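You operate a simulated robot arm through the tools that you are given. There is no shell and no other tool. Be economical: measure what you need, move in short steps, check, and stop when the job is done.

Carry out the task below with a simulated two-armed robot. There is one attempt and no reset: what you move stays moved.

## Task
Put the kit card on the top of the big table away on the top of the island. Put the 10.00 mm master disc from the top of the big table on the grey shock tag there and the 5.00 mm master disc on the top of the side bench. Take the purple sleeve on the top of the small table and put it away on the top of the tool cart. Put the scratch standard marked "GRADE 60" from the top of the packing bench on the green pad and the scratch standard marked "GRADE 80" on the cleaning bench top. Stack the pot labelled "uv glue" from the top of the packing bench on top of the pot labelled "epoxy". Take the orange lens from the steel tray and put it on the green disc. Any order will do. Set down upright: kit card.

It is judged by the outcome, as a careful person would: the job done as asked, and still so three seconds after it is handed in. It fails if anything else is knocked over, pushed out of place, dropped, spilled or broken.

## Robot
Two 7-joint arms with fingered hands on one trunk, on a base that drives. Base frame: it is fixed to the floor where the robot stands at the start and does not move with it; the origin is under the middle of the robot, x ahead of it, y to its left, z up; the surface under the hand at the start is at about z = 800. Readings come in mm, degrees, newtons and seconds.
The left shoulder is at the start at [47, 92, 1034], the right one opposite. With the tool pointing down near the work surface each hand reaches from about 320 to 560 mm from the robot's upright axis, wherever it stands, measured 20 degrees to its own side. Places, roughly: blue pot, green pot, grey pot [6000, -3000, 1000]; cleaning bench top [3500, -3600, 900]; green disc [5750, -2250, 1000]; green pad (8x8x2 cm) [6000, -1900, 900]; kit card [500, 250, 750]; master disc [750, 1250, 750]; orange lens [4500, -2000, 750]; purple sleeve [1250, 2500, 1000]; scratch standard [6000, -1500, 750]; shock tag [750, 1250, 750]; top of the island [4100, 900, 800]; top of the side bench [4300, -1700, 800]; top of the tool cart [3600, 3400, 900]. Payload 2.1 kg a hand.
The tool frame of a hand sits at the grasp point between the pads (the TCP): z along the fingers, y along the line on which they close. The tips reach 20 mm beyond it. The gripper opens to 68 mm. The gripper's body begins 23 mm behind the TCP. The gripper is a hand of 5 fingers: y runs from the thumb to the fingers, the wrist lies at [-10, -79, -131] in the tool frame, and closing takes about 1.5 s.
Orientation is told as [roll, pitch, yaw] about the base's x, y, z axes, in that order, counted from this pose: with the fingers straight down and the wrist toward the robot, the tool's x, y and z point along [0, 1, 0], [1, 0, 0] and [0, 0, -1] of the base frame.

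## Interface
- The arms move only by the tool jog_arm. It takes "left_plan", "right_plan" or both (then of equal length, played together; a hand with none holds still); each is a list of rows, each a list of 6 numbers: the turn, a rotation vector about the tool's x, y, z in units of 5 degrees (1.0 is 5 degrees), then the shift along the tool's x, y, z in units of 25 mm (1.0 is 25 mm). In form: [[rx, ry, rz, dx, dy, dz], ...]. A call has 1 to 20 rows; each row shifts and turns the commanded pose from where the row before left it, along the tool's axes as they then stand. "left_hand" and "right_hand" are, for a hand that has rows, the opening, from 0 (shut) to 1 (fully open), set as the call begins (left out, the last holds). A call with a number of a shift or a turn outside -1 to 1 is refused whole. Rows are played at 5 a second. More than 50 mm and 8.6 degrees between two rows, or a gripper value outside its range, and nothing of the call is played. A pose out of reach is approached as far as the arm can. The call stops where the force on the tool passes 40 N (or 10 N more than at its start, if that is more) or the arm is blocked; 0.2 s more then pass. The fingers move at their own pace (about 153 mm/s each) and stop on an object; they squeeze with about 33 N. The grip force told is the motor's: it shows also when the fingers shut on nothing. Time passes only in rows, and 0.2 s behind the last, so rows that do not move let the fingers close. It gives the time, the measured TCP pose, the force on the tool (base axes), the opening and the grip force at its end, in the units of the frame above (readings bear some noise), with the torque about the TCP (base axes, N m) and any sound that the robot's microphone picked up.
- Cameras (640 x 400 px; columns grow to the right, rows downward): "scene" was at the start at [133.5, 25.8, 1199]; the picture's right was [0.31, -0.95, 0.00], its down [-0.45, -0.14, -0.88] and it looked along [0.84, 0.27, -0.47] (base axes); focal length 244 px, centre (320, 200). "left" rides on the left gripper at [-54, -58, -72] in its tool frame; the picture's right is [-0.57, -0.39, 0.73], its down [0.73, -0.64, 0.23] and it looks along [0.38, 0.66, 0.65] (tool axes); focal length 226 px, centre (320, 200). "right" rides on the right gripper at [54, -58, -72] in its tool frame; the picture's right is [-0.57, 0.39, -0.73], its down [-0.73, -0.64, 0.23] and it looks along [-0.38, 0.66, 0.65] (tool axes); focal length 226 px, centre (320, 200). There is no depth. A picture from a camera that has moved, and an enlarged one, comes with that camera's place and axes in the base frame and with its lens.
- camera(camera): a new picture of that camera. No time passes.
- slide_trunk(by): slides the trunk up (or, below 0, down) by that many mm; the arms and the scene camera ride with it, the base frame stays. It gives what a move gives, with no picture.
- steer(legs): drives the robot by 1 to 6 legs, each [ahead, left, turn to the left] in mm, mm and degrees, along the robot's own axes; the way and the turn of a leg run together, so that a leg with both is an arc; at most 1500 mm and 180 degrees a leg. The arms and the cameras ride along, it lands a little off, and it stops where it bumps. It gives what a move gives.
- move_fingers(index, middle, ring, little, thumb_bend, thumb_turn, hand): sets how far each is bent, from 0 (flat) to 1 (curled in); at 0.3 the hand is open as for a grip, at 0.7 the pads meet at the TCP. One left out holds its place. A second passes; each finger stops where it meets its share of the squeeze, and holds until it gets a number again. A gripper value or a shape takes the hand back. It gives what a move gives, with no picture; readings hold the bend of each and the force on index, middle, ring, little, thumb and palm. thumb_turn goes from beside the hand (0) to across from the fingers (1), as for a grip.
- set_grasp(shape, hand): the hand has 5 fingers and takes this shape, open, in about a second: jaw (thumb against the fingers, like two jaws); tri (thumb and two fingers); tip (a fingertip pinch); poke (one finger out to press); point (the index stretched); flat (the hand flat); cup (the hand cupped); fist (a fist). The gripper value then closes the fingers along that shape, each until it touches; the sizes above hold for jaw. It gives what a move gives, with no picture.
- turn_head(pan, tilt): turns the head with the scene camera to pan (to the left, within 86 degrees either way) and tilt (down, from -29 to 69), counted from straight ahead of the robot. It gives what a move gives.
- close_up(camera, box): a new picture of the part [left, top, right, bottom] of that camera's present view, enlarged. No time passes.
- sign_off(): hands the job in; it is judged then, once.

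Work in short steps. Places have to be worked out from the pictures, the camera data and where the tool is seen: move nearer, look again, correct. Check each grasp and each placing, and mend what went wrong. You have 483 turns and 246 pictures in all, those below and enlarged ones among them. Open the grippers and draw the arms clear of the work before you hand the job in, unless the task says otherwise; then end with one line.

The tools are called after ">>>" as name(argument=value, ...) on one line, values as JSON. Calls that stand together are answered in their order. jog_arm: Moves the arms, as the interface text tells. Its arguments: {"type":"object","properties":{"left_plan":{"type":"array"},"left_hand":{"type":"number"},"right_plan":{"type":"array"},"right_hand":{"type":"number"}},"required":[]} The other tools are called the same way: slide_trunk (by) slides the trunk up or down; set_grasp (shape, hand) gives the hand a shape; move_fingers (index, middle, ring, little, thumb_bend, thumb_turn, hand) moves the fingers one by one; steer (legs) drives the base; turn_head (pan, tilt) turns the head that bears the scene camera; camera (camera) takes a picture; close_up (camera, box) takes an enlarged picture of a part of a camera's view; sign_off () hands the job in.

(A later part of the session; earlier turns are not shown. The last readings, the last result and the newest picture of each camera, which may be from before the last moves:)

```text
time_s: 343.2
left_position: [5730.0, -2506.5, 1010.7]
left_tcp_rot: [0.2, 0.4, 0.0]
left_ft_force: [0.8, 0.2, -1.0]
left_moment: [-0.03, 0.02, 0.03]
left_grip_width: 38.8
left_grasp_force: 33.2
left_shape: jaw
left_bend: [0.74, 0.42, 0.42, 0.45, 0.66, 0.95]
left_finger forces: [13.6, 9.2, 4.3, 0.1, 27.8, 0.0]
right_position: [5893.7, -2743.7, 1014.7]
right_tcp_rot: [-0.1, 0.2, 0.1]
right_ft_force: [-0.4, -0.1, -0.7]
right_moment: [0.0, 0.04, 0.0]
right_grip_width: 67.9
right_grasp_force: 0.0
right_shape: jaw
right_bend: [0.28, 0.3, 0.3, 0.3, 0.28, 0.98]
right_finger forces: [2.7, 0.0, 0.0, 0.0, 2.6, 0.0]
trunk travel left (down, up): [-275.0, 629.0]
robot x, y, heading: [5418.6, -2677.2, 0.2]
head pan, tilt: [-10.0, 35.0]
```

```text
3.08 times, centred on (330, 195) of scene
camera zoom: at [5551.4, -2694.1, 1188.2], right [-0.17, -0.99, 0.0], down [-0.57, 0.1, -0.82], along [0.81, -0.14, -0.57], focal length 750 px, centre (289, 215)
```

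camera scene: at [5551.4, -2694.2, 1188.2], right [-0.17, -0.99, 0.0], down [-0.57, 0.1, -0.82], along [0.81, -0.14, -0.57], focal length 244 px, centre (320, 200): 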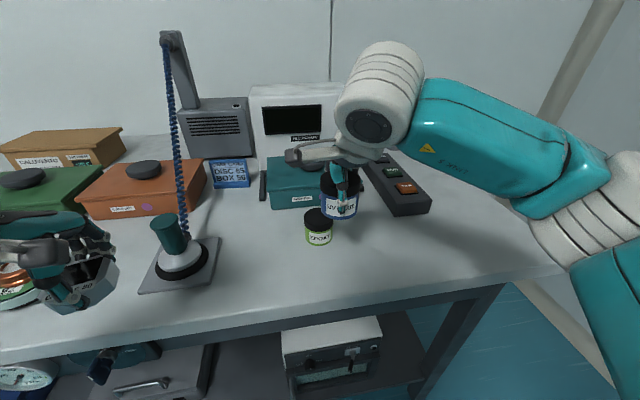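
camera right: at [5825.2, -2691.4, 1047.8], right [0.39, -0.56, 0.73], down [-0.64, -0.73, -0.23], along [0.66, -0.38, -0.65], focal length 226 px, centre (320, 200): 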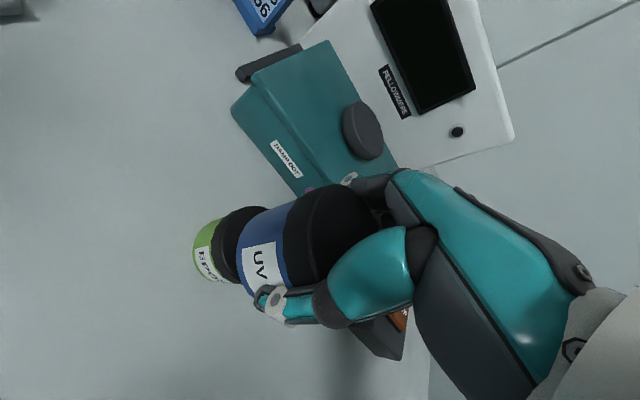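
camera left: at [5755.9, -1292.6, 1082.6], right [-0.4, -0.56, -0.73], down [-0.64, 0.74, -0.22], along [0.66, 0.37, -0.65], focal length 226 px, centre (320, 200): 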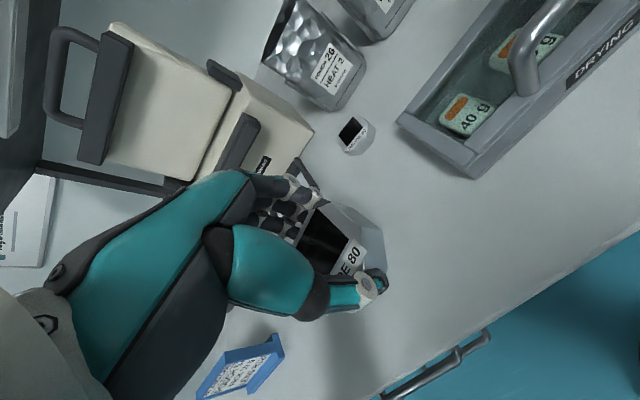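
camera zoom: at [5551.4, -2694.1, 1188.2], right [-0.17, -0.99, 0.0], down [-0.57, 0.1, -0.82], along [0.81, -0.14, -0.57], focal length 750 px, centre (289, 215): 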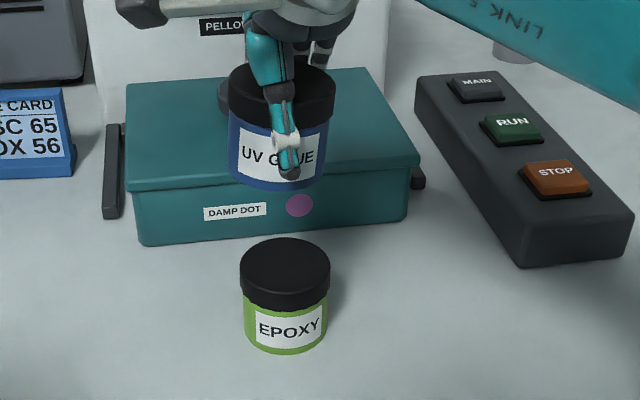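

The lid is wedged in the opened hand and the pot came up with it. I close the grip again at once to secure it.

>>> jog_arm(right_plan=[[0, 0, 0, 0, 0, 0], [0, 0, 0, 0, 0, 0], [0, 0, 0, 0, 0, 0], [0, 0, 0, 0, 0, 0], [0, 0, 0, 0, 0, 0], [0, 0, 0, 0, 0, 0], [0, 0, 0, 0, 0, 0]], right_hand=0)

>>> close_up(camera="scene", box=[250, 130, 410, 260])

>>> close_up(camera="right", box=[160, 130, 400, 330])

```text
time_s: 344.8
left_position: [5728.8, -2506.3, 1009.7]
left_tcp_rot: [0.1, 0.4, -0.2]
left_ft_force: [0.1, -0.3, -1.3]
left_moment: [0.0, 0.02, -0.01]
left_grip_width: 38.5
left_grasp_force: 32.6
left_shape: jaw
left_bend: [0.74, 0.42, 0.42, 0.45, 0.66, 0.95]
left_finger forces: [13.6, 9.1, 4.2, 0.0, 27.7, 0.1]
right_position: [5893.5, -2743.7, 1012.8]
right_tcp_rot: [-0.1, 0.2, 0.1]
right_ft_force: [-0.4, 0.0, 0.1]
right_moment: [0.01, -0.01, -0.01]
right_grip_width: 48.3
right_grasp_force: 32.9
right_shape: jaw
right_bend: [0.29, 0.41, 0.42, 0.41, 0.49, 0.98]
right_finger forces: [15.7, 10.8, 3.9, 0.0, 30.3, 0.0]
trunk travel left (down, up): [-275.0, 629.0]
robot x, y, heading: [5417.6, -2679.1, 0.3]
head pan, tilt: [-10.0, 35.0]
```

```text
3.08 times, centred on (330, 195) of scene
camera zoom: at [5551.4, -2694.2, 1188.2], right [-0.17, -0.99, 0.0], down [-0.57, 0.1, -0.82], along [0.81, -0.14, -0.57], focal length 750 px, centre (289, 215)
```

zoom: 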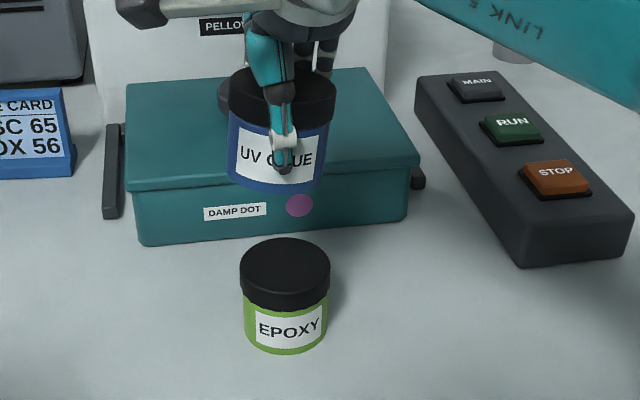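

```text
2.00 times, centred on (280, 230) of right
camera zoom: at [5835.3, -2689.4, 1085.5], right [0.39, -0.56, 0.73], down [-0.64, -0.73, -0.23], along [0.66, -0.38, -0.65], focal length 452 px, centre (400, 140)
```

zoom: 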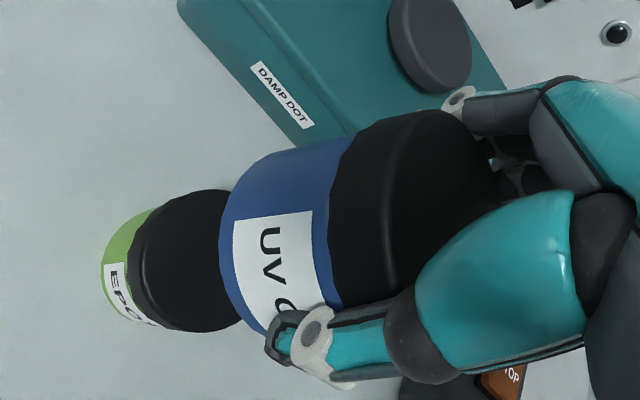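

The pot is secure again. I lower back to just above EPOXY and compare alignment closely before contact. For the release I'll spread the fingers wider.

>>> jog_arm(right_plan=[[0, 0, 0, 0, 0, 0.6], [0, 0, 0, 0, 0, 0.6], [0, 0, 0, 0, 0, 0.5], [0, 0, 0, 0, 0, 0.4], [0, 0, 0, 0, 0, 0.2], [0, 0, 0, 0, 0, 0.1], [0, 0, 0, 0, 0, 0]])

>>> close_up(camera="scene", box=[280, 170, 360, 245])

>>> close_up(camera="right", box=[160, 130, 400, 330])

```text
time_s: 346.4
left_position: [5729.2, -2506.5, 1011.5]
left_tcp_rot: [0.1, 0.4, -0.2]
left_ft_force: [-0.2, -0.2, -0.9]
left_moment: [0.0, -0.02, -0.03]
left_grip_width: 38.4
left_grasp_force: 33.1
left_shape: jaw
left_bend: [0.74, 0.42, 0.42, 0.45, 0.66, 0.95]
left_finger forces: [13.7, 9.2, 4.2, 0.0, 27.9, 0.1]
right_position: [5893.1, -2745.4, 954.1]
right_tcp_rot: [0.0, 0.4, 0.1]
right_ft_force: [0.2, 0.1, 0.5]
right_moment: [0.03, -0.01, -0.03]
right_grip_width: 48.5
right_grasp_force: 33.0
right_shape: jaw
right_bend: [0.29, 0.41, 0.42, 0.41, 0.49, 0.98]
right_finger forces: [15.6, 10.7, 4.0, 0.0, 30.2, 0.0]
trunk travel left (down, up): [-275.0, 629.0]
robot x, y, heading: [5420.2, -2675.8, 0.4]
head pan, tilt: [-10.0, 35.0]
```

```text
5.33 times, centred on (320, 208) of scene
camera zoom: at [5551.4, -2694.2, 1188.2], right [-0.17, -0.99, 0.0], down [-0.57, 0.1, -0.82], along [0.81, -0.14, -0.57], focal length 1300 px, centre (320, 160)
```

zoom: 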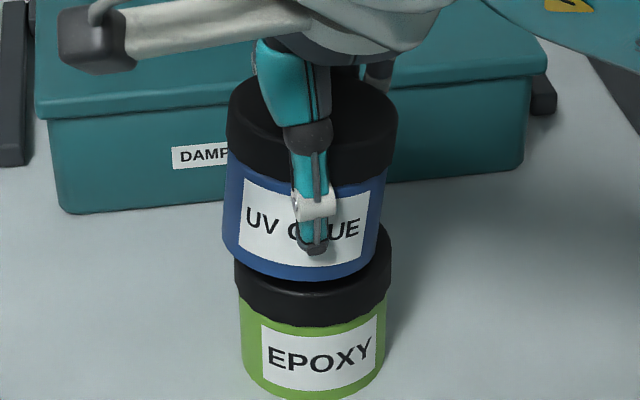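

```text
2.00 times, centred on (280, 230) of right
camera zoom: at [5835.2, -2690.4, 1025.4], right [0.39, -0.56, 0.73], down [-0.64, -0.73, -0.23], along [0.66, -0.38, -0.65], focal length 452 px, centre (400, 140)
```

zoom: 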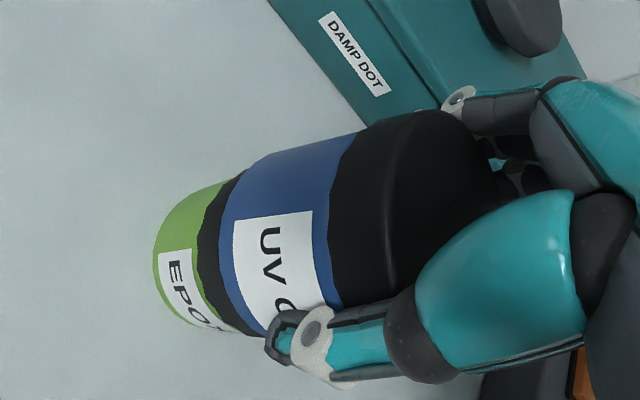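

The pot is now slightly tilted in the hand. I'll set it on the free bench area at about (5850, -2850), let go properly, and regrasp it higher.

>>> jog_arm(right_plan=[[0, 0, 0, 0, 0, -0.8], [0, 0, 0, 0, 0, -0.8], [0, 0, 0, -0.9, -0.35, 0], [0, 0, 0, -0.9, -0.35, 0], [0, 0, 0, -0.9, -0.35, 0], [0, 0, 0, -0.9, -0.35, 0], [0, 0, 0, -0.6, -0.35, 0], [0, 0, 0, 0, 0, 0.8], [0, 0, 0, 0, 0, 0.8], [0, 0, 0, 0, 0, 0.8], [0, 0, 0, 0, 0, 0.6], [0, 0, 0, 0, 0, 0]])

>>> camera(camera="scene")

```text
time_s: 349.0
left_position: [5729.9, -2507.6, 1010.8]
left_tcp_rot: [0.1, 0.5, -0.1]
left_ft_force: [-0.1, -0.3, -1.3]
left_moment: [-0.02, 0.02, 0.02]
left_grip_width: 38.6
left_grasp_force: 32.9
left_shape: jaw
left_bend: [0.74, 0.42, 0.42, 0.45, 0.66, 0.95]
left_finger forces: [13.6, 9.2, 4.2, 0.1, 27.8, 0.0]
right_position: [5848.3, -2848.6, 919.4]
right_tcp_rot: [0.0, 0.3, 0.2]
right_ft_force: [-0.3, 0.1, -1.2]
right_moment: [0.01, 0.0, -0.03]
right_grip_width: 48.1
right_grasp_force: 33.1
right_shape: jaw
right_bend: [0.3, 0.41, 0.42, 0.41, 0.5, 0.98]
right_finger forces: [15.6, 10.8, 4.3, 0.0, 29.9, 0.0]
trunk travel left (down, up): [-275.0, 629.0]
robot x, y, heading: [5417.2, -2679.3, 0.2]
head pan, tilt: [-10.0, 35.0]
```

```text
83 pictures are left
camera scene: at [5551.4, -2694.2, 1188.2], right [-0.17, -0.99, 0.0], down [-0.57, 0.1, -0.82], along [0.81, -0.14, -0.57], focal length 244 px, centre (320, 200)
```

scene: 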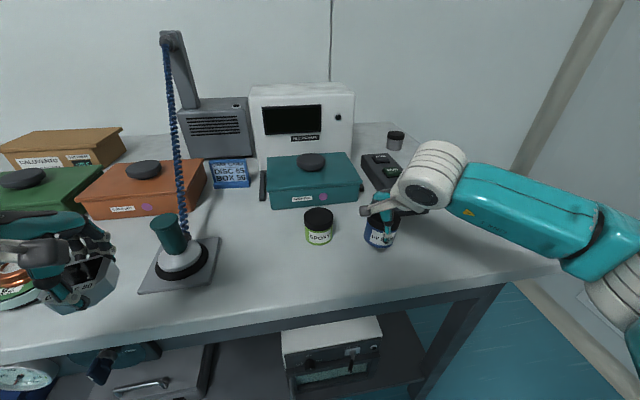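

The spot is free. I lower until the pot meets the bench.

>>> jog_arm(right_plan=[[0, 0, 0, 0, 0, 0.25], [0, 0, 0, 0, 0, 0.15], [0, 0, 0, 0, 0, 0.1], [0, 0, 0, 0, 0, 0.1], [0, 0, 0, 0, 0, 0]])

```text
time_s: 350.2
left_position: [5728.5, -2507.3, 1011.5]
left_tcp_rot: [0.1, 0.4, -0.1]
left_ft_force: [-0.5, 0.4, -0.5]
left_moment: [0.01, -0.03, 0.0]
left_grip_width: 38.4
left_grasp_force: 33.0
left_shape: jaw
left_bend: [0.74, 0.42, 0.42, 0.45, 0.66, 0.95]
left_finger forces: [13.6, 9.1, 4.2, 0.0, 27.8, 0.0]
right_position: [5849.9, -2849.2, 903.4]
right_tcp_rot: [0.0, 0.3, 0.1]
right_ft_force: [0.0, 0.1, -0.1]
right_moment: [-0.01, -0.04, 0.02]
right_grip_width: 47.9
right_grasp_force: 33.3
right_shape: jaw
right_bend: [0.3, 0.41, 0.42, 0.41, 0.5, 0.98]
right_finger forces: [15.5, 10.8, 4.3, 0.0, 30.0, 0.0]
trunk travel left (down, up): [-275.0, 629.0]
robot x, y, heading: [5416.7, -2680.8, 0.3]
head pan, tilt: [-10.0, 35.0]
```

>>> jog_arm(right_plan=[[0, 0, 0, 0, 0, 0.1], [0, 0, 0, 0, 0, 0.1], [0, 0, 0, 0, 0, 0]])

```text
time_s: 351.0
left_position: [5728.8, -2506.0, 1012.0]
left_tcp_rot: [0.0, 0.4, -0.1]
left_ft_force: [-0.4, -0.1, -0.8]
left_moment: [0.0, 0.01, -0.01]
left_grip_width: 38.5
left_grasp_force: 32.6
left_shape: jaw
left_bend: [0.74, 0.42, 0.42, 0.45, 0.66, 0.95]
left_finger forces: [13.7, 9.1, 4.2, 0.0, 27.8, 0.1]
right_position: [5848.6, -2848.3, 900.0]
right_tcp_rot: [0.1, 0.2, 0.2]
right_ft_force: [0.5, 1.8, 6.2]
right_moment: [-0.08, -0.07, 0.01]
right_grip_width: 47.6
right_grasp_force: 33.0
right_shape: jaw
right_bend: [0.29, 0.41, 0.42, 0.41, 0.51, 0.98]
right_finger forces: [16.0, 10.6, 4.5, 0.0, 30.5, 0.1]
trunk travel left (down, up): [-275.0, 629.0]
robot x, y, heading: [5420.1, -2674.4, 0.0]
head pan, tilt: [-10.0, 35.0]
```

The pot stands on the bench. I spread the fingers wider than the normal opening to free the lid.

>>> move_fingers(hand="right", index=0.1, middle=0.1, ring=0.1, little=0.1, thumb_bend=0.1)

>>> close_up(camera="scene", box=[320, 170, 440, 270])

```text
time_s: 352.0
left_position: [5729.3, -2507.5, 1012.2]
left_tcp_rot: [0.1, 0.5, -0.2]
left_ft_force: [-0.2, 0.3, -0.4]
left_moment: [-0.04, 0.02, -0.01]
left_grip_width: 38.7
left_grasp_force: 33.4
left_shape: jaw
left_bend: [0.74, 0.42, 0.42, 0.45, 0.66, 0.95]
left_finger forces: [13.6, 9.0, 4.2, 0.1, 27.7, 0.1]
right_position: [5848.3, -2849.1, 898.4]
right_tcp_rot: [0.0, 0.2, 0.0]
right_ft_force: [-0.3, 0.0, -0.1]
right_moment: [-0.01, 0.01, 0.03]
right_grip_width: 90.3
right_grasp_force: 0.0
right_shape: fingers
right_bend: [0.1, 0.1, 0.1, 0.1, 0.1, 1.0]
right_finger forces: [0.0, 0.1, 0.0, 0.0, 0.0, 0.0]
trunk travel left (down, up): [-275.0, 629.0]
robot x, y, heading: [5421.5, -2677.9, 0.5]
head pan, tilt: [-10.0, 35.0]
```

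```text
4.00 times, centred on (380, 220) of scene
camera zoom: at [5551.3, -2694.2, 1188.2], right [-0.17, -0.99, 0.0], down [-0.57, 0.1, -0.82], along [0.81, -0.14, -0.57], focal length 975 px, centre (80, 120)
```

zoom: 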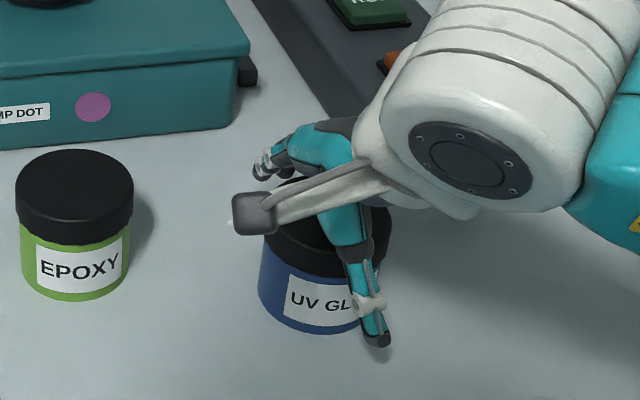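

The pot is free. I raise 6 mm, recentre sideways by 5 mm, and grip again.

>>> jog_arm(right_plan=[[0, 0, 0, 0, 0, -0.24], [0, 0, 0, -0.2, 0, 0], [0, 0, 0, 0, 0, 0]])

>>> jog_arm(right_plan=[[0, 0, 0, 0, 0, 0], [0, 0, 0, 0, 0, 0], [0, 0, 0, 0, 0, 0], [0, 0, 0, 0, 0, 0], [0, 0, 0, 0, 0, 0], [0, 0, 0, 0, 0, 0], [0, 0, 0, 0, 0, 0], [0, 0, 0, 0, 0, 0]], right_hand=0)

>>> close_up(camera="scene", box=[320, 170, 440, 270])

```text
time_s: 352.8
left_position: [5729.4, -2507.9, 1010.6]
left_tcp_rot: [0.1, 0.3, -0.1]
left_ft_force: [0.9, 0.8, -1.0]
left_moment: [0.0, -0.01, 0.03]
left_grip_width: 38.5
left_grasp_force: 33.3
left_shape: jaw
left_bend: [0.74, 0.42, 0.42, 0.45, 0.66, 0.95]
left_finger forces: [13.7, 9.1, 4.2, 0.0, 27.9, 0.0]
right_position: [5847.8, -2854.5, 905.4]
right_tcp_rot: [-0.1, 0.3, 0.1]
right_ft_force: [-0.2, 0.5, 0.4]
right_moment: [-0.02, 0.01, 0.01]
right_grip_width: 90.3
right_grasp_force: 0.0
right_shape: fingers
right_bend: [0.1, 0.1, 0.1, 0.1, 0.1, 1.0]
right_finger forces: [0.0, 0.0, 0.0, 0.0, 0.0, 0.0]
trunk travel left (down, up): [-275.0, 629.0]
robot x, y, heading: [5417.4, -2679.0, 0.3]
head pan, tilt: [-10.0, 35.0]
```

```text
time_s: 354.6
left_position: [5729.2, -2506.4, 1012.0]
left_tcp_rot: [0.1, 0.5, -0.1]
left_ft_force: [0.6, 0.1, -0.5]
left_moment: [0.0, 0.0, 0.0]
left_grip_width: 38.6
left_grasp_force: 32.6
left_shape: jaw
left_bend: [0.74, 0.42, 0.42, 0.45, 0.66, 0.95]
left_finger forces: [13.7, 9.1, 4.1, 0.1, 27.8, 0.0]
right_position: [5849.4, -2854.6, 905.4]
right_tcp_rot: [-0.1, 0.3, 0.1]
right_ft_force: [-0.4, -0.1, -0.1]
right_moment: [0.01, 0.01, 0.03]
right_grip_width: 45.6
right_grasp_force: 32.6
right_shape: jaw
right_bend: [0.27, 0.37, 0.39, 0.41, 0.64, 0.99]
right_finger forces: [15.6, 8.7, 4.0, 0.0, 28.4, 0.0]
trunk travel left (down, up): [-275.0, 629.0]
robot x, y, heading: [5417.3, -2682.0, 0.2]
head pan, tilt: [-10.0, 35.0]
```

```text
4.00 times, centred on (380, 220) of scene
camera zoom: at [5551.4, -2694.2, 1188.2], right [-0.17, -0.99, 0.0], down [-0.57, 0.1, -0.82], along [0.81, -0.14, -0.57], focal length 975 px, centre (80, 120)
```

zoom: 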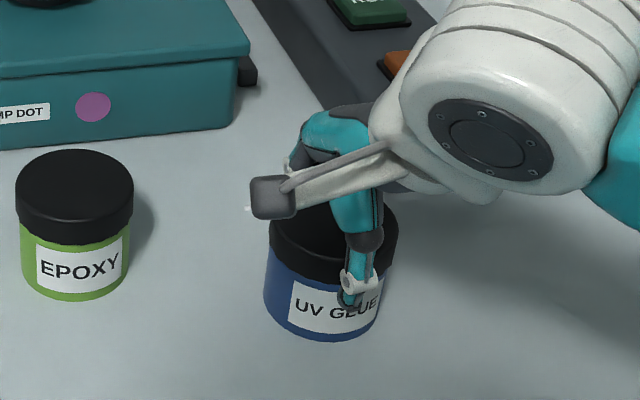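

Now both pots stand on the bench in one view, giving a precise offset: EPOXY − UV = (+43.5, +105.3) mm. I lift and move by exactly that.

>>> jog_arm(right_plan=[[0, 0, 0, 0, 0, -0.6], [0, 0, 0, 0, 0, -0.9], [0, 0, 0, 0, 0, -0.9], [0, 0, 0, 0.84, 0.35, 0], [0, 0, 0, 0.84, 0.35, 0], [0, 0, 0, 0.84, 0.35, 0], [0, 0, 0, 0.84, 0.35, 0], [0, 0, 0, 0.85, 0.34, 0], [0, 0, 0, 0, 0, 0], [0, 0, 0, 0, 0, 0]])

>>> close_up(camera="scene", box=[260, 140, 380, 250])

```text
time_s: 356.8
left_position: [5729.7, -2507.8, 1012.0]
left_tcp_rot: [0.2, 0.4, -0.1]
left_ft_force: [-0.2, -0.7, -0.8]
left_moment: [-0.02, 0.03, 0.03]
left_grip_width: 38.8
left_grasp_force: 33.1
left_shape: jaw
left_bend: [0.74, 0.42, 0.42, 0.45, 0.66, 0.95]
left_finger forces: [13.6, 9.2, 4.2, 0.0, 27.8, 0.0]
right_position: [5891.5, -2749.1, 964.0]
right_tcp_rot: [-0.1, 0.3, 0.0]
right_ft_force: [-0.1, 0.9, -0.8]
right_moment: [0.01, -0.03, 0.0]
right_grip_width: 45.6
right_grasp_force: 32.9
right_shape: jaw
right_bend: [0.27, 0.37, 0.4, 0.41, 0.64, 0.99]
right_finger forces: [15.5, 8.6, 4.2, 0.0, 28.4, 0.1]
trunk travel left (down, up): [-275.0, 629.0]
robot x, y, heading: [5415.3, -2676.3, 0.2]
head pan, tilt: [-10.0, 35.0]
```

```text
3.64 times, centred on (320, 195) of scene
camera zoom: at [5551.4, -2694.2, 1188.2], right [-0.17, -0.99, 0.0], down [-0.57, 0.1, -0.82], along [0.81, -0.14, -0.57], focal length 886 px, centre (320, 218)
```

zoom: 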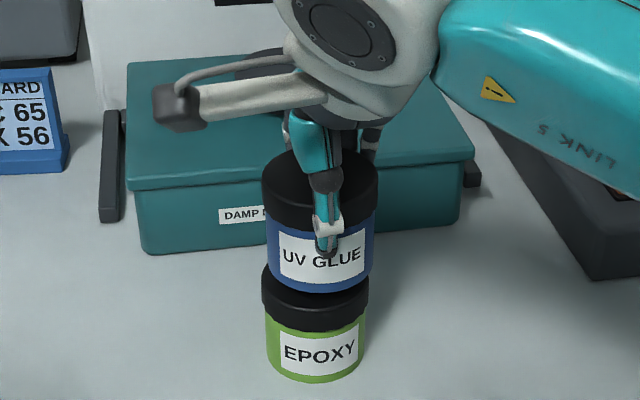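

The pot hangs straight above EPOXY. I make tiny trims and lower towards contact, expected near TCP 953.

>>> jog_arm(right_plan=[[0, 0, 0, 0.06, 0.05, 0.16], [0, 0, 0, 0, 0, 0.12], [0, 0, 0, 0, 0, 0]])

>>> jog_arm(right_plan=[[0, 0, 0, 0, 0, 0.08], [0, 0, 0, 0, 0, 0.08], [0, 0, 0, 0, 0, 0]])

>>> close_up(camera="scene", box=[280, 170, 360, 245])

```text
time_s: 357.6
left_position: [5728.5, -2506.8, 1011.7]
left_tcp_rot: [0.0, 0.5, -0.1]
left_ft_force: [-0.1, 0.0, -0.6]
left_moment: [0.0, 0.0, 0.05]
left_grip_width: 38.6
left_grasp_force: 33.0
left_shape: jaw
left_bend: [0.74, 0.42, 0.42, 0.45, 0.66, 0.95]
left_finger forces: [13.5, 9.1, 4.2, 0.0, 27.8, 0.0]
right_position: [5893.9, -2748.6, 957.8]
right_tcp_rot: [-0.1, 0.3, 0.0]
right_ft_force: [-0.4, 0.0, -0.9]
right_moment: [-0.02, 0.01, 0.04]
right_grip_width: 45.2
right_grasp_force: 33.1
right_shape: jaw
right_bend: [0.27, 0.37, 0.4, 0.41, 0.64, 0.99]
right_finger forces: [15.5, 8.6, 4.2, 0.0, 28.4, 0.0]
trunk travel left (down, up): [-275.0, 629.0]
robot x, y, heading: [5416.9, -2676.2, 0.1]
head pan, tilt: [-10.0, 35.0]
```

```text
time_s: 358.4
left_position: [5729.7, -2506.3, 1011.3]
left_tcp_rot: [0.1, 0.4, -0.2]
left_ft_force: [-0.3, -0.3, -0.2]
left_moment: [-0.01, 0.03, -0.03]
left_grip_width: 38.6
left_grasp_force: 32.8
left_shape: jaw
left_bend: [0.74, 0.42, 0.42, 0.45, 0.66, 0.95]
left_finger forces: [13.6, 9.0, 4.3, 0.0, 27.8, 0.0]
right_position: [5893.0, -2747.9, 954.2]
right_tcp_rot: [-0.1, 0.1, 0.1]
right_ft_force: [0.4, 0.1, 2.2]
right_moment: [0.02, -0.04, 0.02]
right_grip_width: 45.2
right_grasp_force: 33.6
right_shape: jaw
right_bend: [0.27, 0.37, 0.4, 0.41, 0.64, 0.99]
right_finger forces: [15.5, 8.9, 4.3, 0.0, 28.4, 0.0]
trunk travel left (down, up): [-275.0, 629.0]
robot x, y, heading: [5417.2, -2676.8, 0.2]
head pan, tilt: [-10.0, 35.0]
```

```text
5.33 times, centred on (320, 208) of scene
camera zoom: at [5551.2, -2694.2, 1188.3], right [-0.17, -0.99, 0.0], down [-0.57, 0.1, -0.82], along [0.81, -0.14, -0.57], focal length 1300 px, centre (320, 160)
```

zoom: 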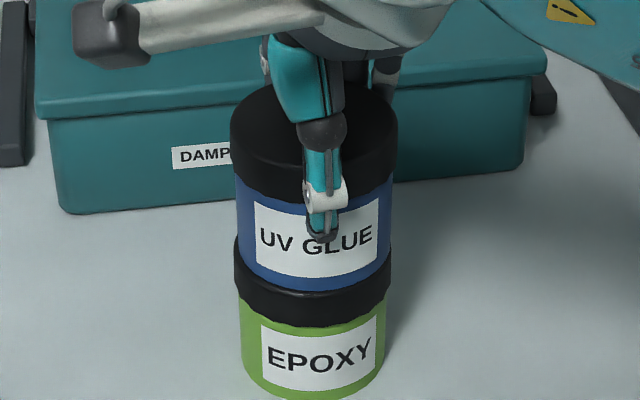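

First contact, with the edges flush within 1–2 mm. I press 1.5 mm more and spread the fingers wide to release.

>>> jog_arm(right_plan=[[0, 0, 0, 0, 0, 0.06], [0, 0, 0, 0, 0, 0]])

>>> move_fingers(hand="right", index=0.12, middle=0.12, ring=0.12, little=0.12, thumb_bend=0.12)

>>> close_up(camera="scene", box=[280, 160, 360, 245])

```text
time_s: 359.0
left_position: [5729.1, -2505.5, 1011.8]
left_tcp_rot: [0.1, 0.4, -0.1]
left_ft_force: [-0.2, 0.3, -0.6]
left_moment: [0.0, -0.01, 0.0]
left_grip_width: 38.2
left_grasp_force: 32.9
left_shape: jaw
left_bend: [0.74, 0.42, 0.42, 0.45, 0.66, 0.95]
left_finger forces: [13.5, 9.1, 4.2, 0.0, 27.8, 0.1]
right_position: [5893.6, -2747.7, 952.8]
right_tcp_rot: [0.1, 0.1, 0.1]
right_ft_force: [1.5, 0.0, 12.7]
right_moment: [-0.03, -0.09, 0.05]
right_grip_width: 44.8
right_grasp_force: 32.8
right_shape: jaw
right_bend: [0.27, 0.37, 0.39, 0.41, 0.64, 0.99]
right_finger forces: [15.5, 9.5, 4.8, 0.0, 27.9, 0.1]
trunk travel left (down, up): [-275.0, 629.0]
robot x, y, heading: [5418.2, -2677.8, 0.2]
head pan, tilt: [-10.0, 35.0]
```

```text
time_s: 360.0
left_position: [5728.5, -2506.1, 1011.1]
left_tcp_rot: [0.1, 0.4, -0.1]
left_ft_force: [0.4, -0.3, -1.7]
left_moment: [0.0, -0.02, 0.01]
left_grip_width: 38.6
left_grasp_force: 32.8
left_shape: jaw
left_bend: [0.74, 0.42, 0.42, 0.45, 0.66, 0.95]
left_finger forces: [13.6, 9.0, 4.2, 0.0, 27.7, 0.1]
right_position: [5893.5, -2746.9, 951.3]
right_tcp_rot: [-0.1, 0.3, 0.1]
right_ft_force: [0.0, 0.3, -0.1]
right_moment: [-0.01, 0.04, -0.01]
right_grip_width: 87.6
right_grasp_force: 0.2
right_shape: fingers
right_bend: [0.12, 0.12, 0.12, 0.12, 0.12, 1.0]
right_finger forces: [0.0, 0.1, 0.1, 0.1, 0.1, 0.1]
trunk travel left (down, up): [-275.0, 629.0]
robot x, y, heading: [5421.8, -2674.5, 0.2]
head pan, tilt: [-10.0, 35.0]
```

```text
4.71 times, centred on (320, 202) of scene
camera zoom: at [5551.3, -2694.2, 1188.2], right [-0.17, -0.99, 0.0], down [-0.57, 0.1, -0.82], along [0.81, -0.14, -0.57], focal length 1147 px, centre (320, 188)
```

zoom: 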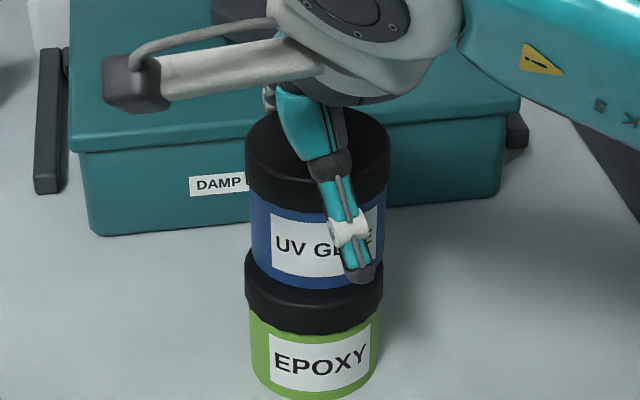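

The fingers are clear of the pot. I raise straight up and check that the stack stays.

>>> jog_arm(right_plan=[[0, 0, 0, 0, 0, -0.2], [0, 0, 0, 0, 0, -0.3], [0, 0, 0, 0, 0, -0.4], [0, 0, 0, 0, 0, -0.5], [0, 0, 0, 0, 0, -0.8], [0, 0, 0, 0, 0, -0.8], [0, 0, 0, 0, 0, 0]])

>>> close_up(camera="scene", box=[250, 130, 410, 260])

```text
time_s: 361.6
left_position: [5729.3, -2506.7, 1010.6]
left_tcp_rot: [0.0, 0.4, -0.1]
left_ft_force: [0.3, -0.4, -0.3]
left_moment: [-0.01, 0.0, 0.0]
left_grip_width: 38.5
left_grasp_force: 33.2
left_shape: jaw
left_bend: [0.74, 0.42, 0.42, 0.45, 0.66, 0.95]
left_finger forces: [13.7, 9.2, 4.2, 0.1, 27.8, 0.0]
right_position: [5893.8, -2748.5, 1027.2]
right_tcp_rot: [-0.1, 0.3, 0.2]
right_ft_force: [0.0, -0.3, 0.3]
right_moment: [0.01, -0.01, -0.03]
right_grip_width: 87.5
right_grasp_force: 0.1
right_shape: fingers
right_bend: [0.12, 0.12, 0.12, 0.12, 0.12, 1.0]
right_finger forces: [0.0, 0.1, 0.1, 0.0, 0.0, 0.1]
trunk travel left (down, up): [-275.0, 629.0]
robot x, y, heading: [5419.0, -2676.9, 0.4]
head pan, tilt: [-10.0, 35.0]
```

```text
3.08 times, centred on (330, 195) of scene
camera zoom: at [5551.3, -2694.1, 1188.2], right [-0.17, -0.99, 0.0], down [-0.57, 0.1, -0.82], along [0.81, -0.14, -0.57], focal length 750 px, centre (289, 215)
```

zoom: 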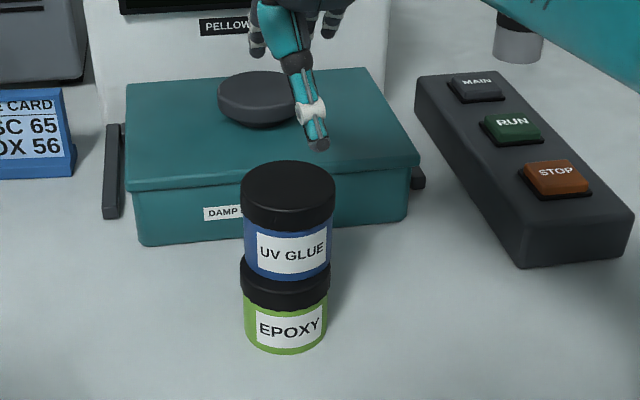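

The stack stands. I retract the right hand and drive to the cleaning bench with GRADE 80, stopping short to look.

>>> jog_arm(right_plan=[[0, 0, 0, 0, -1, -0.3], [0, 0, 0, 0, -1, 0], [0, 0, 0, 0, -1, 0], [0, 0, 0, 0, -1, 0]], right_hand=1)

>>> steer(legs=[[-350, -55, 0], [0, 0, 180], [1350, 0, 0]])

>>> turn_head(pan=60, tilt=25)

>>> camera(camera="scene")

```text
time_s: 362.6
left_position: [5729.3, -2506.3, 1011.3]
left_tcp_rot: [0.1, 0.5, -0.1]
left_ft_force: [0.2, -0.2, -0.6]
left_moment: [-0.01, -0.03, -0.01]
left_grip_width: 38.6
left_grasp_force: 32.9
left_shape: jaw
left_bend: [0.74, 0.42, 0.42, 0.45, 0.66, 0.95]
left_finger forces: [13.5, 9.1, 4.2, 0.0, 27.9, 0.0]
right_position: [5793.0, -2749.4, 1035.3]
right_tcp_rot: [-0.2, 0.2, 0.2]
right_ft_force: [-0.2, -0.3, -0.4]
right_moment: [0.0, 0.0, 0.0]
right_grip_width: 68.1
right_grasp_force: 0.0
right_shape: jaw
right_bend: [0.3, 0.3, 0.3, 0.3, 0.3, 0.98]
right_finger forces: [0.0, 0.0, 0.1, 0.0, 0.0, 0.0]
trunk travel left (down, up): [-275.0, 629.0]
robot x, y, heading: [5418.6, -2676.2, -0.0]
head pan, tilt: [-10.0, 35.0]
```

```text
time_s: 378.7
left_position: [3399.2, -2944.7, 1012.2]
left_tcp_rot: [0.0, 0.4, -178.9]
left_ft_force: [0.0, 0.2, -1.3]
left_moment: [0.02, 0.01, 0.0]
left_grip_width: 38.1
left_grasp_force: 33.2
left_shape: jaw
left_bend: [0.74, 0.42, 0.42, 0.45, 0.66, 0.95]
left_finger forces: [13.8, 9.0, 4.3, 0.1, 27.1, 0.0]
right_position: [3328.2, -2704.3, 1036.1]
right_tcp_rot: [0.0, 0.3, -178.5]
right_ft_force: [-1.1, 0.0, 0.7]
right_moment: [0.03, 0.01, 0.02]
right_grip_width: 68.0
right_grasp_force: 0.0
right_shape: jaw
right_bend: [0.3, 0.3, 0.3, 0.3, 0.3, 0.98]
right_finger forces: [0.1, 0.0, 0.0, 0.1, 0.0, 0.0]
trunk travel left (down, up): [-275.0, 629.0]
robot x, y, heading: [3706.6, -2764.7, -178.8]
head pan, tilt: [-10.0, 35.0]
```

```text
time_s: 380.1
left_position: [3400.8, -2943.6, 1011.0]
left_tcp_rot: [0.0, 0.5, -178.9]
left_ft_force: [-0.8, -0.5, -0.9]
left_moment: [0.01, -0.03, -0.01]
left_grip_width: 37.8
left_grasp_force: 32.9
left_shape: jaw
left_bend: [0.74, 0.42, 0.42, 0.45, 0.66, 0.95]
left_finger forces: [14.0, 8.8, 4.3, 0.0, 27.1, 0.1]
right_position: [3328.8, -2703.6, 1035.2]
right_tcp_rot: [-0.1, 0.3, -178.6]
right_ft_force: [-0.5, -0.7, -0.2]
right_moment: [0.0, -0.01, 0.0]
right_grip_width: 68.0
right_grasp_force: 0.2
right_shape: jaw
right_bend: [0.3, 0.3, 0.3, 0.3, 0.3, 0.98]
right_finger forces: [0.1, 0.0, 0.1, 0.1, 0.0, 0.0]
trunk travel left (down, up): [-275.0, 629.0]
robot x, y, heading: [3707.0, -2765.4, -178.6]
head pan, tilt: [60.0, 25.0]
```

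```text
76 pictures are left
camera scene: at [3614.7, -2851.7, 1204.0], right [-0.88, 0.48, 0.0], down [0.2, 0.37, -0.91], along [-0.43, -0.8, -0.42], focal length 244 px, centre (320, 200)
```

scene: 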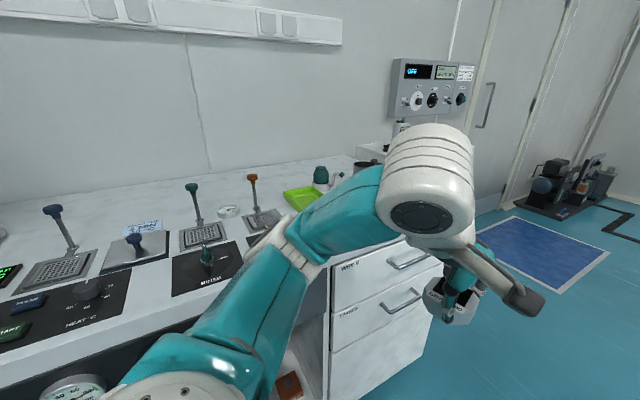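

The cleaning bench is just south (front y≈-3190). I turn to face it and look for a free spot.

>>> steer(legs=[[0, 0, 88.6], [0, -220, 0]])

>>> turn_head(pan=0, tilt=30)

>>> camera(camera="scene")

```text
time_s: 385.5
left_position: [3648.6, -3077.8, 1010.0]
left_tcp_rot: [0.2, 0.4, -91.5]
left_ft_force: [0.1, -0.2, -2.0]
left_moment: [0.0, 0.0, 0.01]
left_grip_width: 37.7
left_grasp_force: 33.2
left_shape: jaw
left_bend: [0.74, 0.43, 0.43, 0.45, 0.66, 0.95]
left_finger forces: [13.9, 8.8, 4.4, 0.0, 26.8, 0.0]
right_position: [3406.2, -3137.7, 1036.8]
right_tcp_rot: [-0.1, 0.3, -91.1]
right_ft_force: [-0.4, -0.3, 0.1]
right_moment: [0.02, 0.0, -0.01]
right_grip_width: 68.0
right_grasp_force: 0.1
right_shape: jaw
right_bend: [0.3, 0.3, 0.3, 0.3, 0.3, 0.98]
right_finger forces: [0.0, 0.0, 0.0, 0.0, 0.0, 0.1]
trunk travel left (down, up): [-275.0, 629.0]
robot x, y, heading: [3482.7, -2760.7, -90.9]
head pan, tilt: [60.0, 25.0]
```

```text
time_s: 386.8
left_position: [3648.6, -3078.2, 1011.1]
left_tcp_rot: [0.1, 0.4, -91.5]
left_ft_force: [-0.8, 0.0, -1.1]
left_moment: [0.01, 0.0, 0.0]
left_grip_width: 37.6
left_grasp_force: 32.5
left_shape: jaw
left_bend: [0.74, 0.43, 0.43, 0.45, 0.66, 0.95]
left_finger forces: [13.9, 8.9, 4.3, 0.0, 26.9, 0.0]
right_position: [3405.5, -3138.6, 1034.8]
right_tcp_rot: [-0.1, 0.3, -91.2]
right_ft_force: [0.1, -0.9, 0.0]
right_moment: [-0.02, 0.03, 0.06]
right_grip_width: 67.9
right_grasp_force: 0.0
right_shape: jaw
right_bend: [0.3, 0.3, 0.3, 0.3, 0.3, 0.98]
right_finger forces: [0.0, 0.1, 0.0, 0.0, 0.0, 0.0]
trunk travel left (down, up): [-275.0, 629.0]
robot x, y, heading: [3485.9, -2767.4, -91.1]
head pan, tilt: [0.0, 30.0]
```

```text
75 pictures are left
camera scene: at [3482.1, -2903.4, 1196.0], right [-1.0, 0.02, 0.0], down [0.01, 0.5, -0.87], along [-0.02, -0.87, -0.5], focal length 244 px, centre (320, 200)
```

scene: 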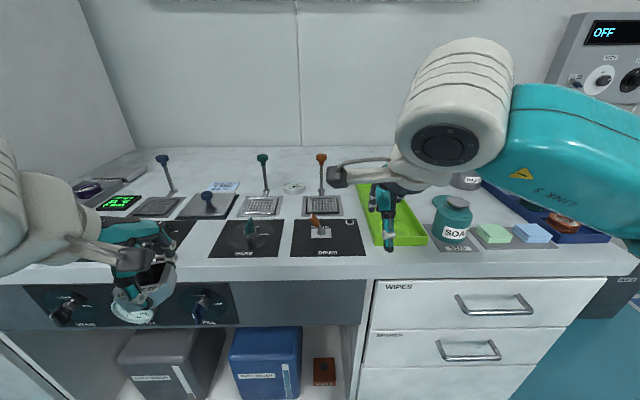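

The bench is busy. I zoom to find a free patch about 60 mm wide.

>>> close_up(camera="scene", box=[70, 140, 390, 300])

>>> close_up(camera="scene", box=[340, 140, 640, 300])

```text
2.00 times, centred on (230, 220) of scene
camera zoom: at [3482.1, -2903.4, 1196.0], right [-1.0, 0.02, 0.0], down [0.01, 0.5, -0.87], along [-0.02, -0.87, -0.5], focal length 487 px, centre (500, 160)
```

zoom: 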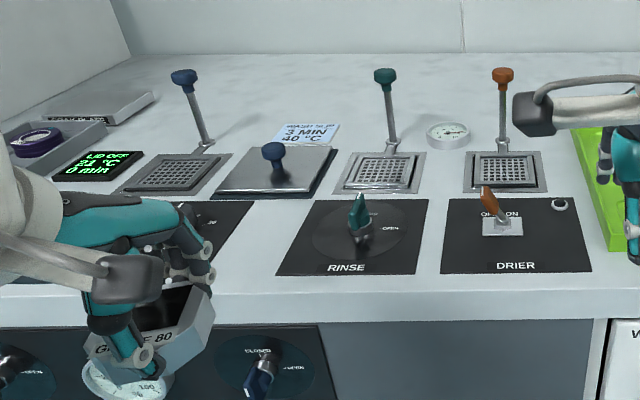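

```text
2.13 times, centred on (490, 220) of scene
camera zoom: at [3482.1, -2903.4, 1196.0], right [-1.0, 0.02, 0.0], down [0.01, 0.5, -0.87], along [-0.02, -0.87, -0.5], focal length 520 px, centre (-43, 157)
```

zoom: 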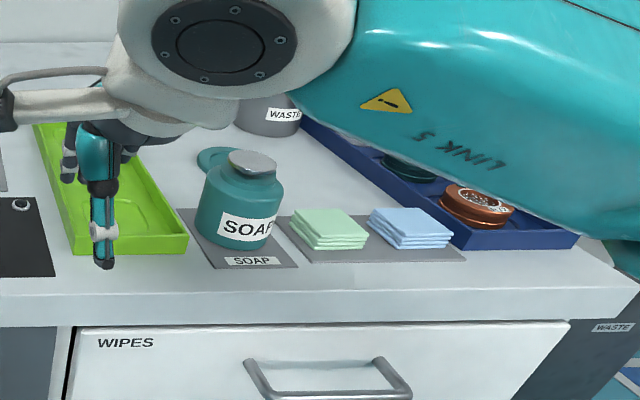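

A free white patch lies behind the pads, between the soap bottle and the blue tray, at about (3050, -3425). I move west in front of it and look again.

>>> steer(legs=[[0, -550, 0.9], [110, 0, 0]])

>>> turn_head(pan=8, tilt=35)

>>> camera(camera="scene")

```text
time_s: 390.8
left_position: [3102.3, -3180.8, 1011.4]
left_tcp_rot: [0.2, 0.4, -90.5]
left_ft_force: [-0.1, 0.4, -1.0]
left_moment: [-0.01, 0.02, -0.01]
left_grip_width: 37.4
left_grasp_force: 32.4
left_shape: jaw
left_bend: [0.74, 0.43, 0.43, 0.45, 0.66, 0.95]
left_finger forces: [13.8, 8.9, 4.4, 0.0, 26.9, 0.1]
right_position: [2859.6, -3244.3, 1035.6]
right_tcp_rot: [-0.1, 0.3, -90.3]
right_ft_force: [0.0, -0.7, -0.2]
right_moment: [-0.04, -0.01, -0.01]
right_grip_width: 68.1
right_grasp_force: 0.0
right_shape: jaw
right_bend: [0.3, 0.3, 0.3, 0.3, 0.3, 0.98]
right_finger forces: [0.0, 0.0, 0.0, 0.0, 0.0, 0.0]
trunk travel left (down, up): [-275.0, 629.0]
robot x, y, heading: [2929.1, -2866.4, -90.2]
head pan, tilt: [0.0, 30.0]
```

```text
time_s: 391.4
left_position: [3102.2, -3181.9, 1011.2]
left_tcp_rot: [0.1, 0.4, -90.4]
left_ft_force: [-0.5, -0.3, -1.4]
left_moment: [0.01, -0.02, 0.02]
left_grip_width: 37.5
left_grasp_force: 33.2
left_shape: jaw
left_bend: [0.74, 0.43, 0.43, 0.45, 0.66, 0.95]
left_finger forces: [13.8, 8.7, 4.4, 0.0, 26.9, 0.0]
right_position: [2860.4, -3245.0, 1035.6]
right_tcp_rot: [-0.2, 0.2, -90.3]
right_ft_force: [0.4, 0.0, 0.1]
right_moment: [0.02, -0.04, -0.02]
right_grip_width: 67.7
right_grasp_force: 0.1
right_shape: jaw
right_bend: [0.3, 0.3, 0.3, 0.3, 0.3, 0.98]
right_finger forces: [0.2, 0.0, 0.0, 0.1, 0.1, 0.1]
trunk travel left (down, up): [-275.0, 629.0]
robot x, y, heading: [2933.0, -2867.0, -90.1]
head pan, tilt: [8.0, 35.0]
```

```text
72 pictures are left
camera scene: at [2944.5, -3005.4, 1188.3], right [-0.99, -0.14, 0.0], down [-0.08, 0.57, -0.82], along [0.11, -0.81, -0.57], focal length 244 px, centre (320, 200)
```

scene: 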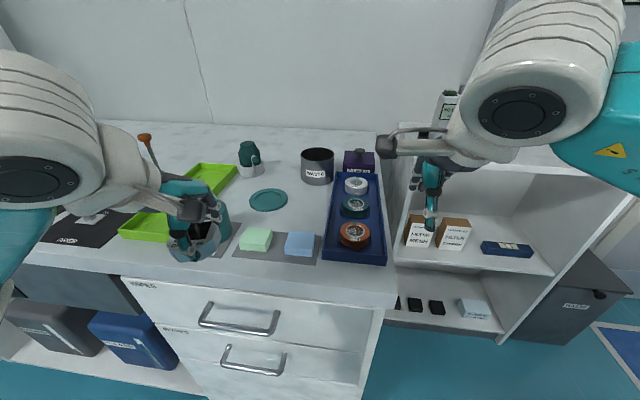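

The free patch is clear, with its centre at about (3032, -3422). I draw the right hand back, advance 120 mm, and bring the block above it.

>>> jog_arm(right_plan=[[0, 0, 0, 0, -1, 0], [0, 0, 0, 0, -1, 0]])

>>> steer(legs=[[120, 0, 0]])

>>> jog_arm(left_plan=[[0, 0, 0, -0.7, 1, 0], [0, 0, 0, -0.7, 1, 0], [0, 0, 0, -0.7, 1, 0], [0, 0, 0, -0.7, 1, 0], [0, 0, 0, 0, 0.8, 0.4], [0, 0, 0, 0, 0, 0.8], [0, 0, 0, 0, 0, 0]])

>>> camera(camera="scene")

>>> camera(camera="left")

```text
time_s: 392.1
left_position: [3101.8, -3180.8, 1012.2]
left_tcp_rot: [0.0, 0.4, -90.5]
left_ft_force: [-0.2, -0.4, -0.9]
left_moment: [0.03, 0.04, 0.01]
left_grip_width: 37.4
left_grasp_force: 33.5
left_shape: jaw
left_bend: [0.74, 0.43, 0.43, 0.45, 0.66, 0.95]
left_finger forces: [13.8, 9.0, 4.4, 0.0, 27.0, 0.1]
right_position: [2858.8, -3194.5, 1034.8]
right_tcp_rot: [-0.1, 0.3, -90.2]
right_ft_force: [0.0, 0.5, 0.1]
right_moment: [0.0, 0.0, 0.0]
right_grip_width: 68.2
right_grasp_force: 0.1
right_shape: jaw
right_bend: [0.3, 0.3, 0.3, 0.3, 0.3, 0.98]
right_finger forces: [0.1, 0.1, 0.0, 0.1, 0.0, 0.0]
trunk travel left (down, up): [-275.0, 629.0]
robot x, y, heading: [2928.4, -2866.9, -90.0]
head pan, tilt: [8.0, 35.0]
```

```text
time_s: 393.3
left_position: [3101.3, -3301.2, 1011.1]
left_tcp_rot: [0.2, 0.4, -90.6]
left_ft_force: [0.2, 0.2, -1.3]
left_moment: [-0.01, -0.02, 0.01]
left_grip_width: 37.6
left_grasp_force: 33.3
left_shape: jaw
left_bend: [0.74, 0.43, 0.43, 0.45, 0.66, 0.95]
left_finger forces: [13.8, 8.9, 4.4, 0.0, 26.9, 0.0]
right_position: [2858.3, -3313.8, 1035.2]
right_tcp_rot: [0.0, 0.4, -90.4]
right_ft_force: [0.0, 0.4, 0.6]
right_moment: [0.02, 0.0, -0.01]
right_grip_width: 68.1
right_grasp_force: 0.0
right_shape: jaw
right_bend: [0.3, 0.3, 0.3, 0.3, 0.3, 0.98]
right_finger forces: [0.0, 0.0, 0.0, 0.0, 0.0, 0.0]
trunk travel left (down, up): [-275.0, 629.0]
robot x, y, heading: [2938.1, -2985.5, -90.2]
head pan, tilt: [8.0, 35.0]
```

```text
time_s: 394.9
left_position: [3029.6, -3420.3, 979.7]
left_tcp_rot: [0.0, 0.3, -90.6]
left_ft_force: [-1.3, 0.0, 0.1]
left_moment: [-0.03, 0.01, -0.05]
left_grip_width: 37.4
left_grasp_force: 32.7
left_shape: jaw
left_bend: [0.74, 0.43, 0.43, 0.45, 0.66, 0.95]
left_finger forces: [13.7, 9.0, 4.3, 0.1, 26.7, 0.1]
right_position: [2858.3, -3313.2, 1035.9]
right_tcp_rot: [0.0, 0.3, -90.4]
right_ft_force: [0.9, -0.7, -0.7]
right_moment: [-0.02, 0.0, 0.03]
right_grip_width: 67.7
right_grasp_force: 0.0
right_shape: jaw
right_bend: [0.3, 0.3, 0.3, 0.3, 0.3, 0.98]
right_finger forces: [0.0, 0.0, 0.0, 0.1, 0.0, 0.1]
trunk travel left (down, up): [-275.0, 629.0]
robot x, y, heading: [2933.4, -2983.2, -90.2]
head pan, tilt: [8.0, 35.0]
```

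```text
71 pictures are left
camera scene: at [2943.8, -3125.1, 1188.2], right [-0.99, -0.13, 0.0], down [-0.08, 0.57, -0.82], along [0.11, -0.81, -0.57], focal length 244 px, centre (320, 200)
```

scene: 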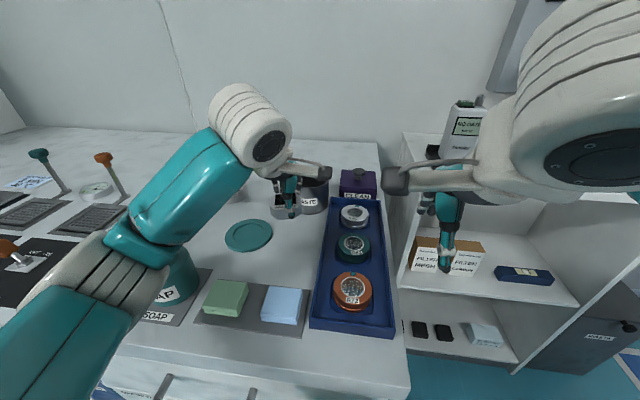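

```text
70 pictures are left
camera left: at [2976.1, -3362.1, 1050.8], right [-0.56, 0.4, -0.73], down [0.74, 0.63, -0.22], along [0.37, -0.66, -0.65], focal length 226 px, centre (320, 200)
```

left: 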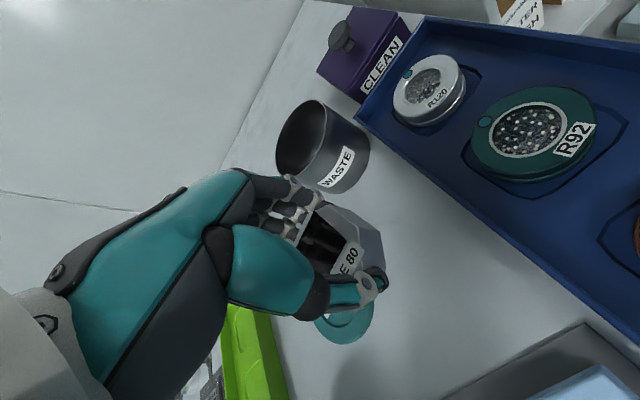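

The spot under the hand is free, but the left forearm comes near the soap bottle. I shift the robot 60 mm west and move the hand back east by as much, to gain clearance.

>>> steer(legs=[[0, -60, 0]])

>>> jog_arm(left_plan=[[0, 0, 0, 0.8, 0, 0], [0, 0, 0, 0.8, 0, 0], [0, 0, 0, 0.8, 0.1, 0], [0, 0, 0, 0, 0, 0.8], [0, 0, 0, 0, 0, 0.8], [0, 0, 0, 0, 0, 0]])

>>> camera(camera="scene")

```text
time_s: 395.9
left_position: [2968.5, -3419.5, 979.4]
left_tcp_rot: [0.1, 0.4, -90.7]
left_ft_force: [0.0, 0.2, -0.6]
left_moment: [-0.03, -0.01, -0.04]
left_grip_width: 37.1
left_grasp_force: 33.1
left_shape: jaw
left_bend: [0.74, 0.43, 0.43, 0.45, 0.66, 0.95]
left_finger forces: [13.7, 9.0, 4.4, 0.0, 26.7, 0.0]
right_position: [2796.9, -3313.6, 1034.9]
right_tcp_rot: [-0.1, 0.3, -90.4]
right_ft_force: [-0.1, 0.2, -0.2]
right_moment: [-0.02, 0.0, -0.01]
right_grip_width: 68.2
right_grasp_force: 0.0
right_shape: jaw
right_bend: [0.3, 0.3, 0.3, 0.3, 0.3, 0.98]
right_finger forces: [0.1, 0.1, 0.1, 0.0, 0.0, 0.0]
trunk travel left (down, up): [-275.0, 629.0]
robot x, y, heading: [2870.4, -2983.3, -90.1]
head pan, tilt: [8.0, 35.0]
```

```text
time_s: 397.3
left_position: [3030.5, -3422.4, 938.7]
left_tcp_rot: [0.0, 0.5, -90.7]
left_ft_force: [0.5, 0.0, -0.4]
left_moment: [-0.02, 0.02, 0.02]
left_grip_width: 37.0
left_grasp_force: 33.7
left_shape: jaw
left_bend: [0.74, 0.43, 0.43, 0.45, 0.67, 0.95]
left_finger forces: [13.9, 9.1, 4.3, 0.2, 26.8, 0.0]
right_position: [2797.2, -3311.6, 1035.1]
right_tcp_rot: [-0.2, 0.3, -90.5]
right_ft_force: [0.0, -0.2, 0.4]
right_moment: [0.01, -0.02, 0.01]
right_grip_width: 68.0
right_grasp_force: 0.1
right_shape: jaw
right_bend: [0.3, 0.3, 0.3, 0.3, 0.3, 0.98]
right_finger forces: [0.1, 0.0, 0.0, 0.1, 0.0, 0.0]
trunk travel left (down, up): [-275.0, 629.0]
robot x, y, heading: [2870.5, -2986.5, -90.4]
head pan, tilt: [8.0, 35.0]
```

```text
69 pictures are left
camera scene: at [2883.0, -3124.8, 1188.2], right [-0.99, -0.13, 0.0], down [-0.08, 0.57, -0.82], along [0.11, -0.81, -0.57], focal length 244 px, centre (320, 200)
```

scene: 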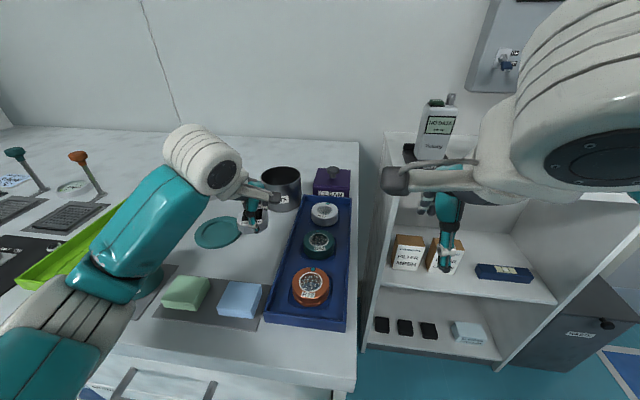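

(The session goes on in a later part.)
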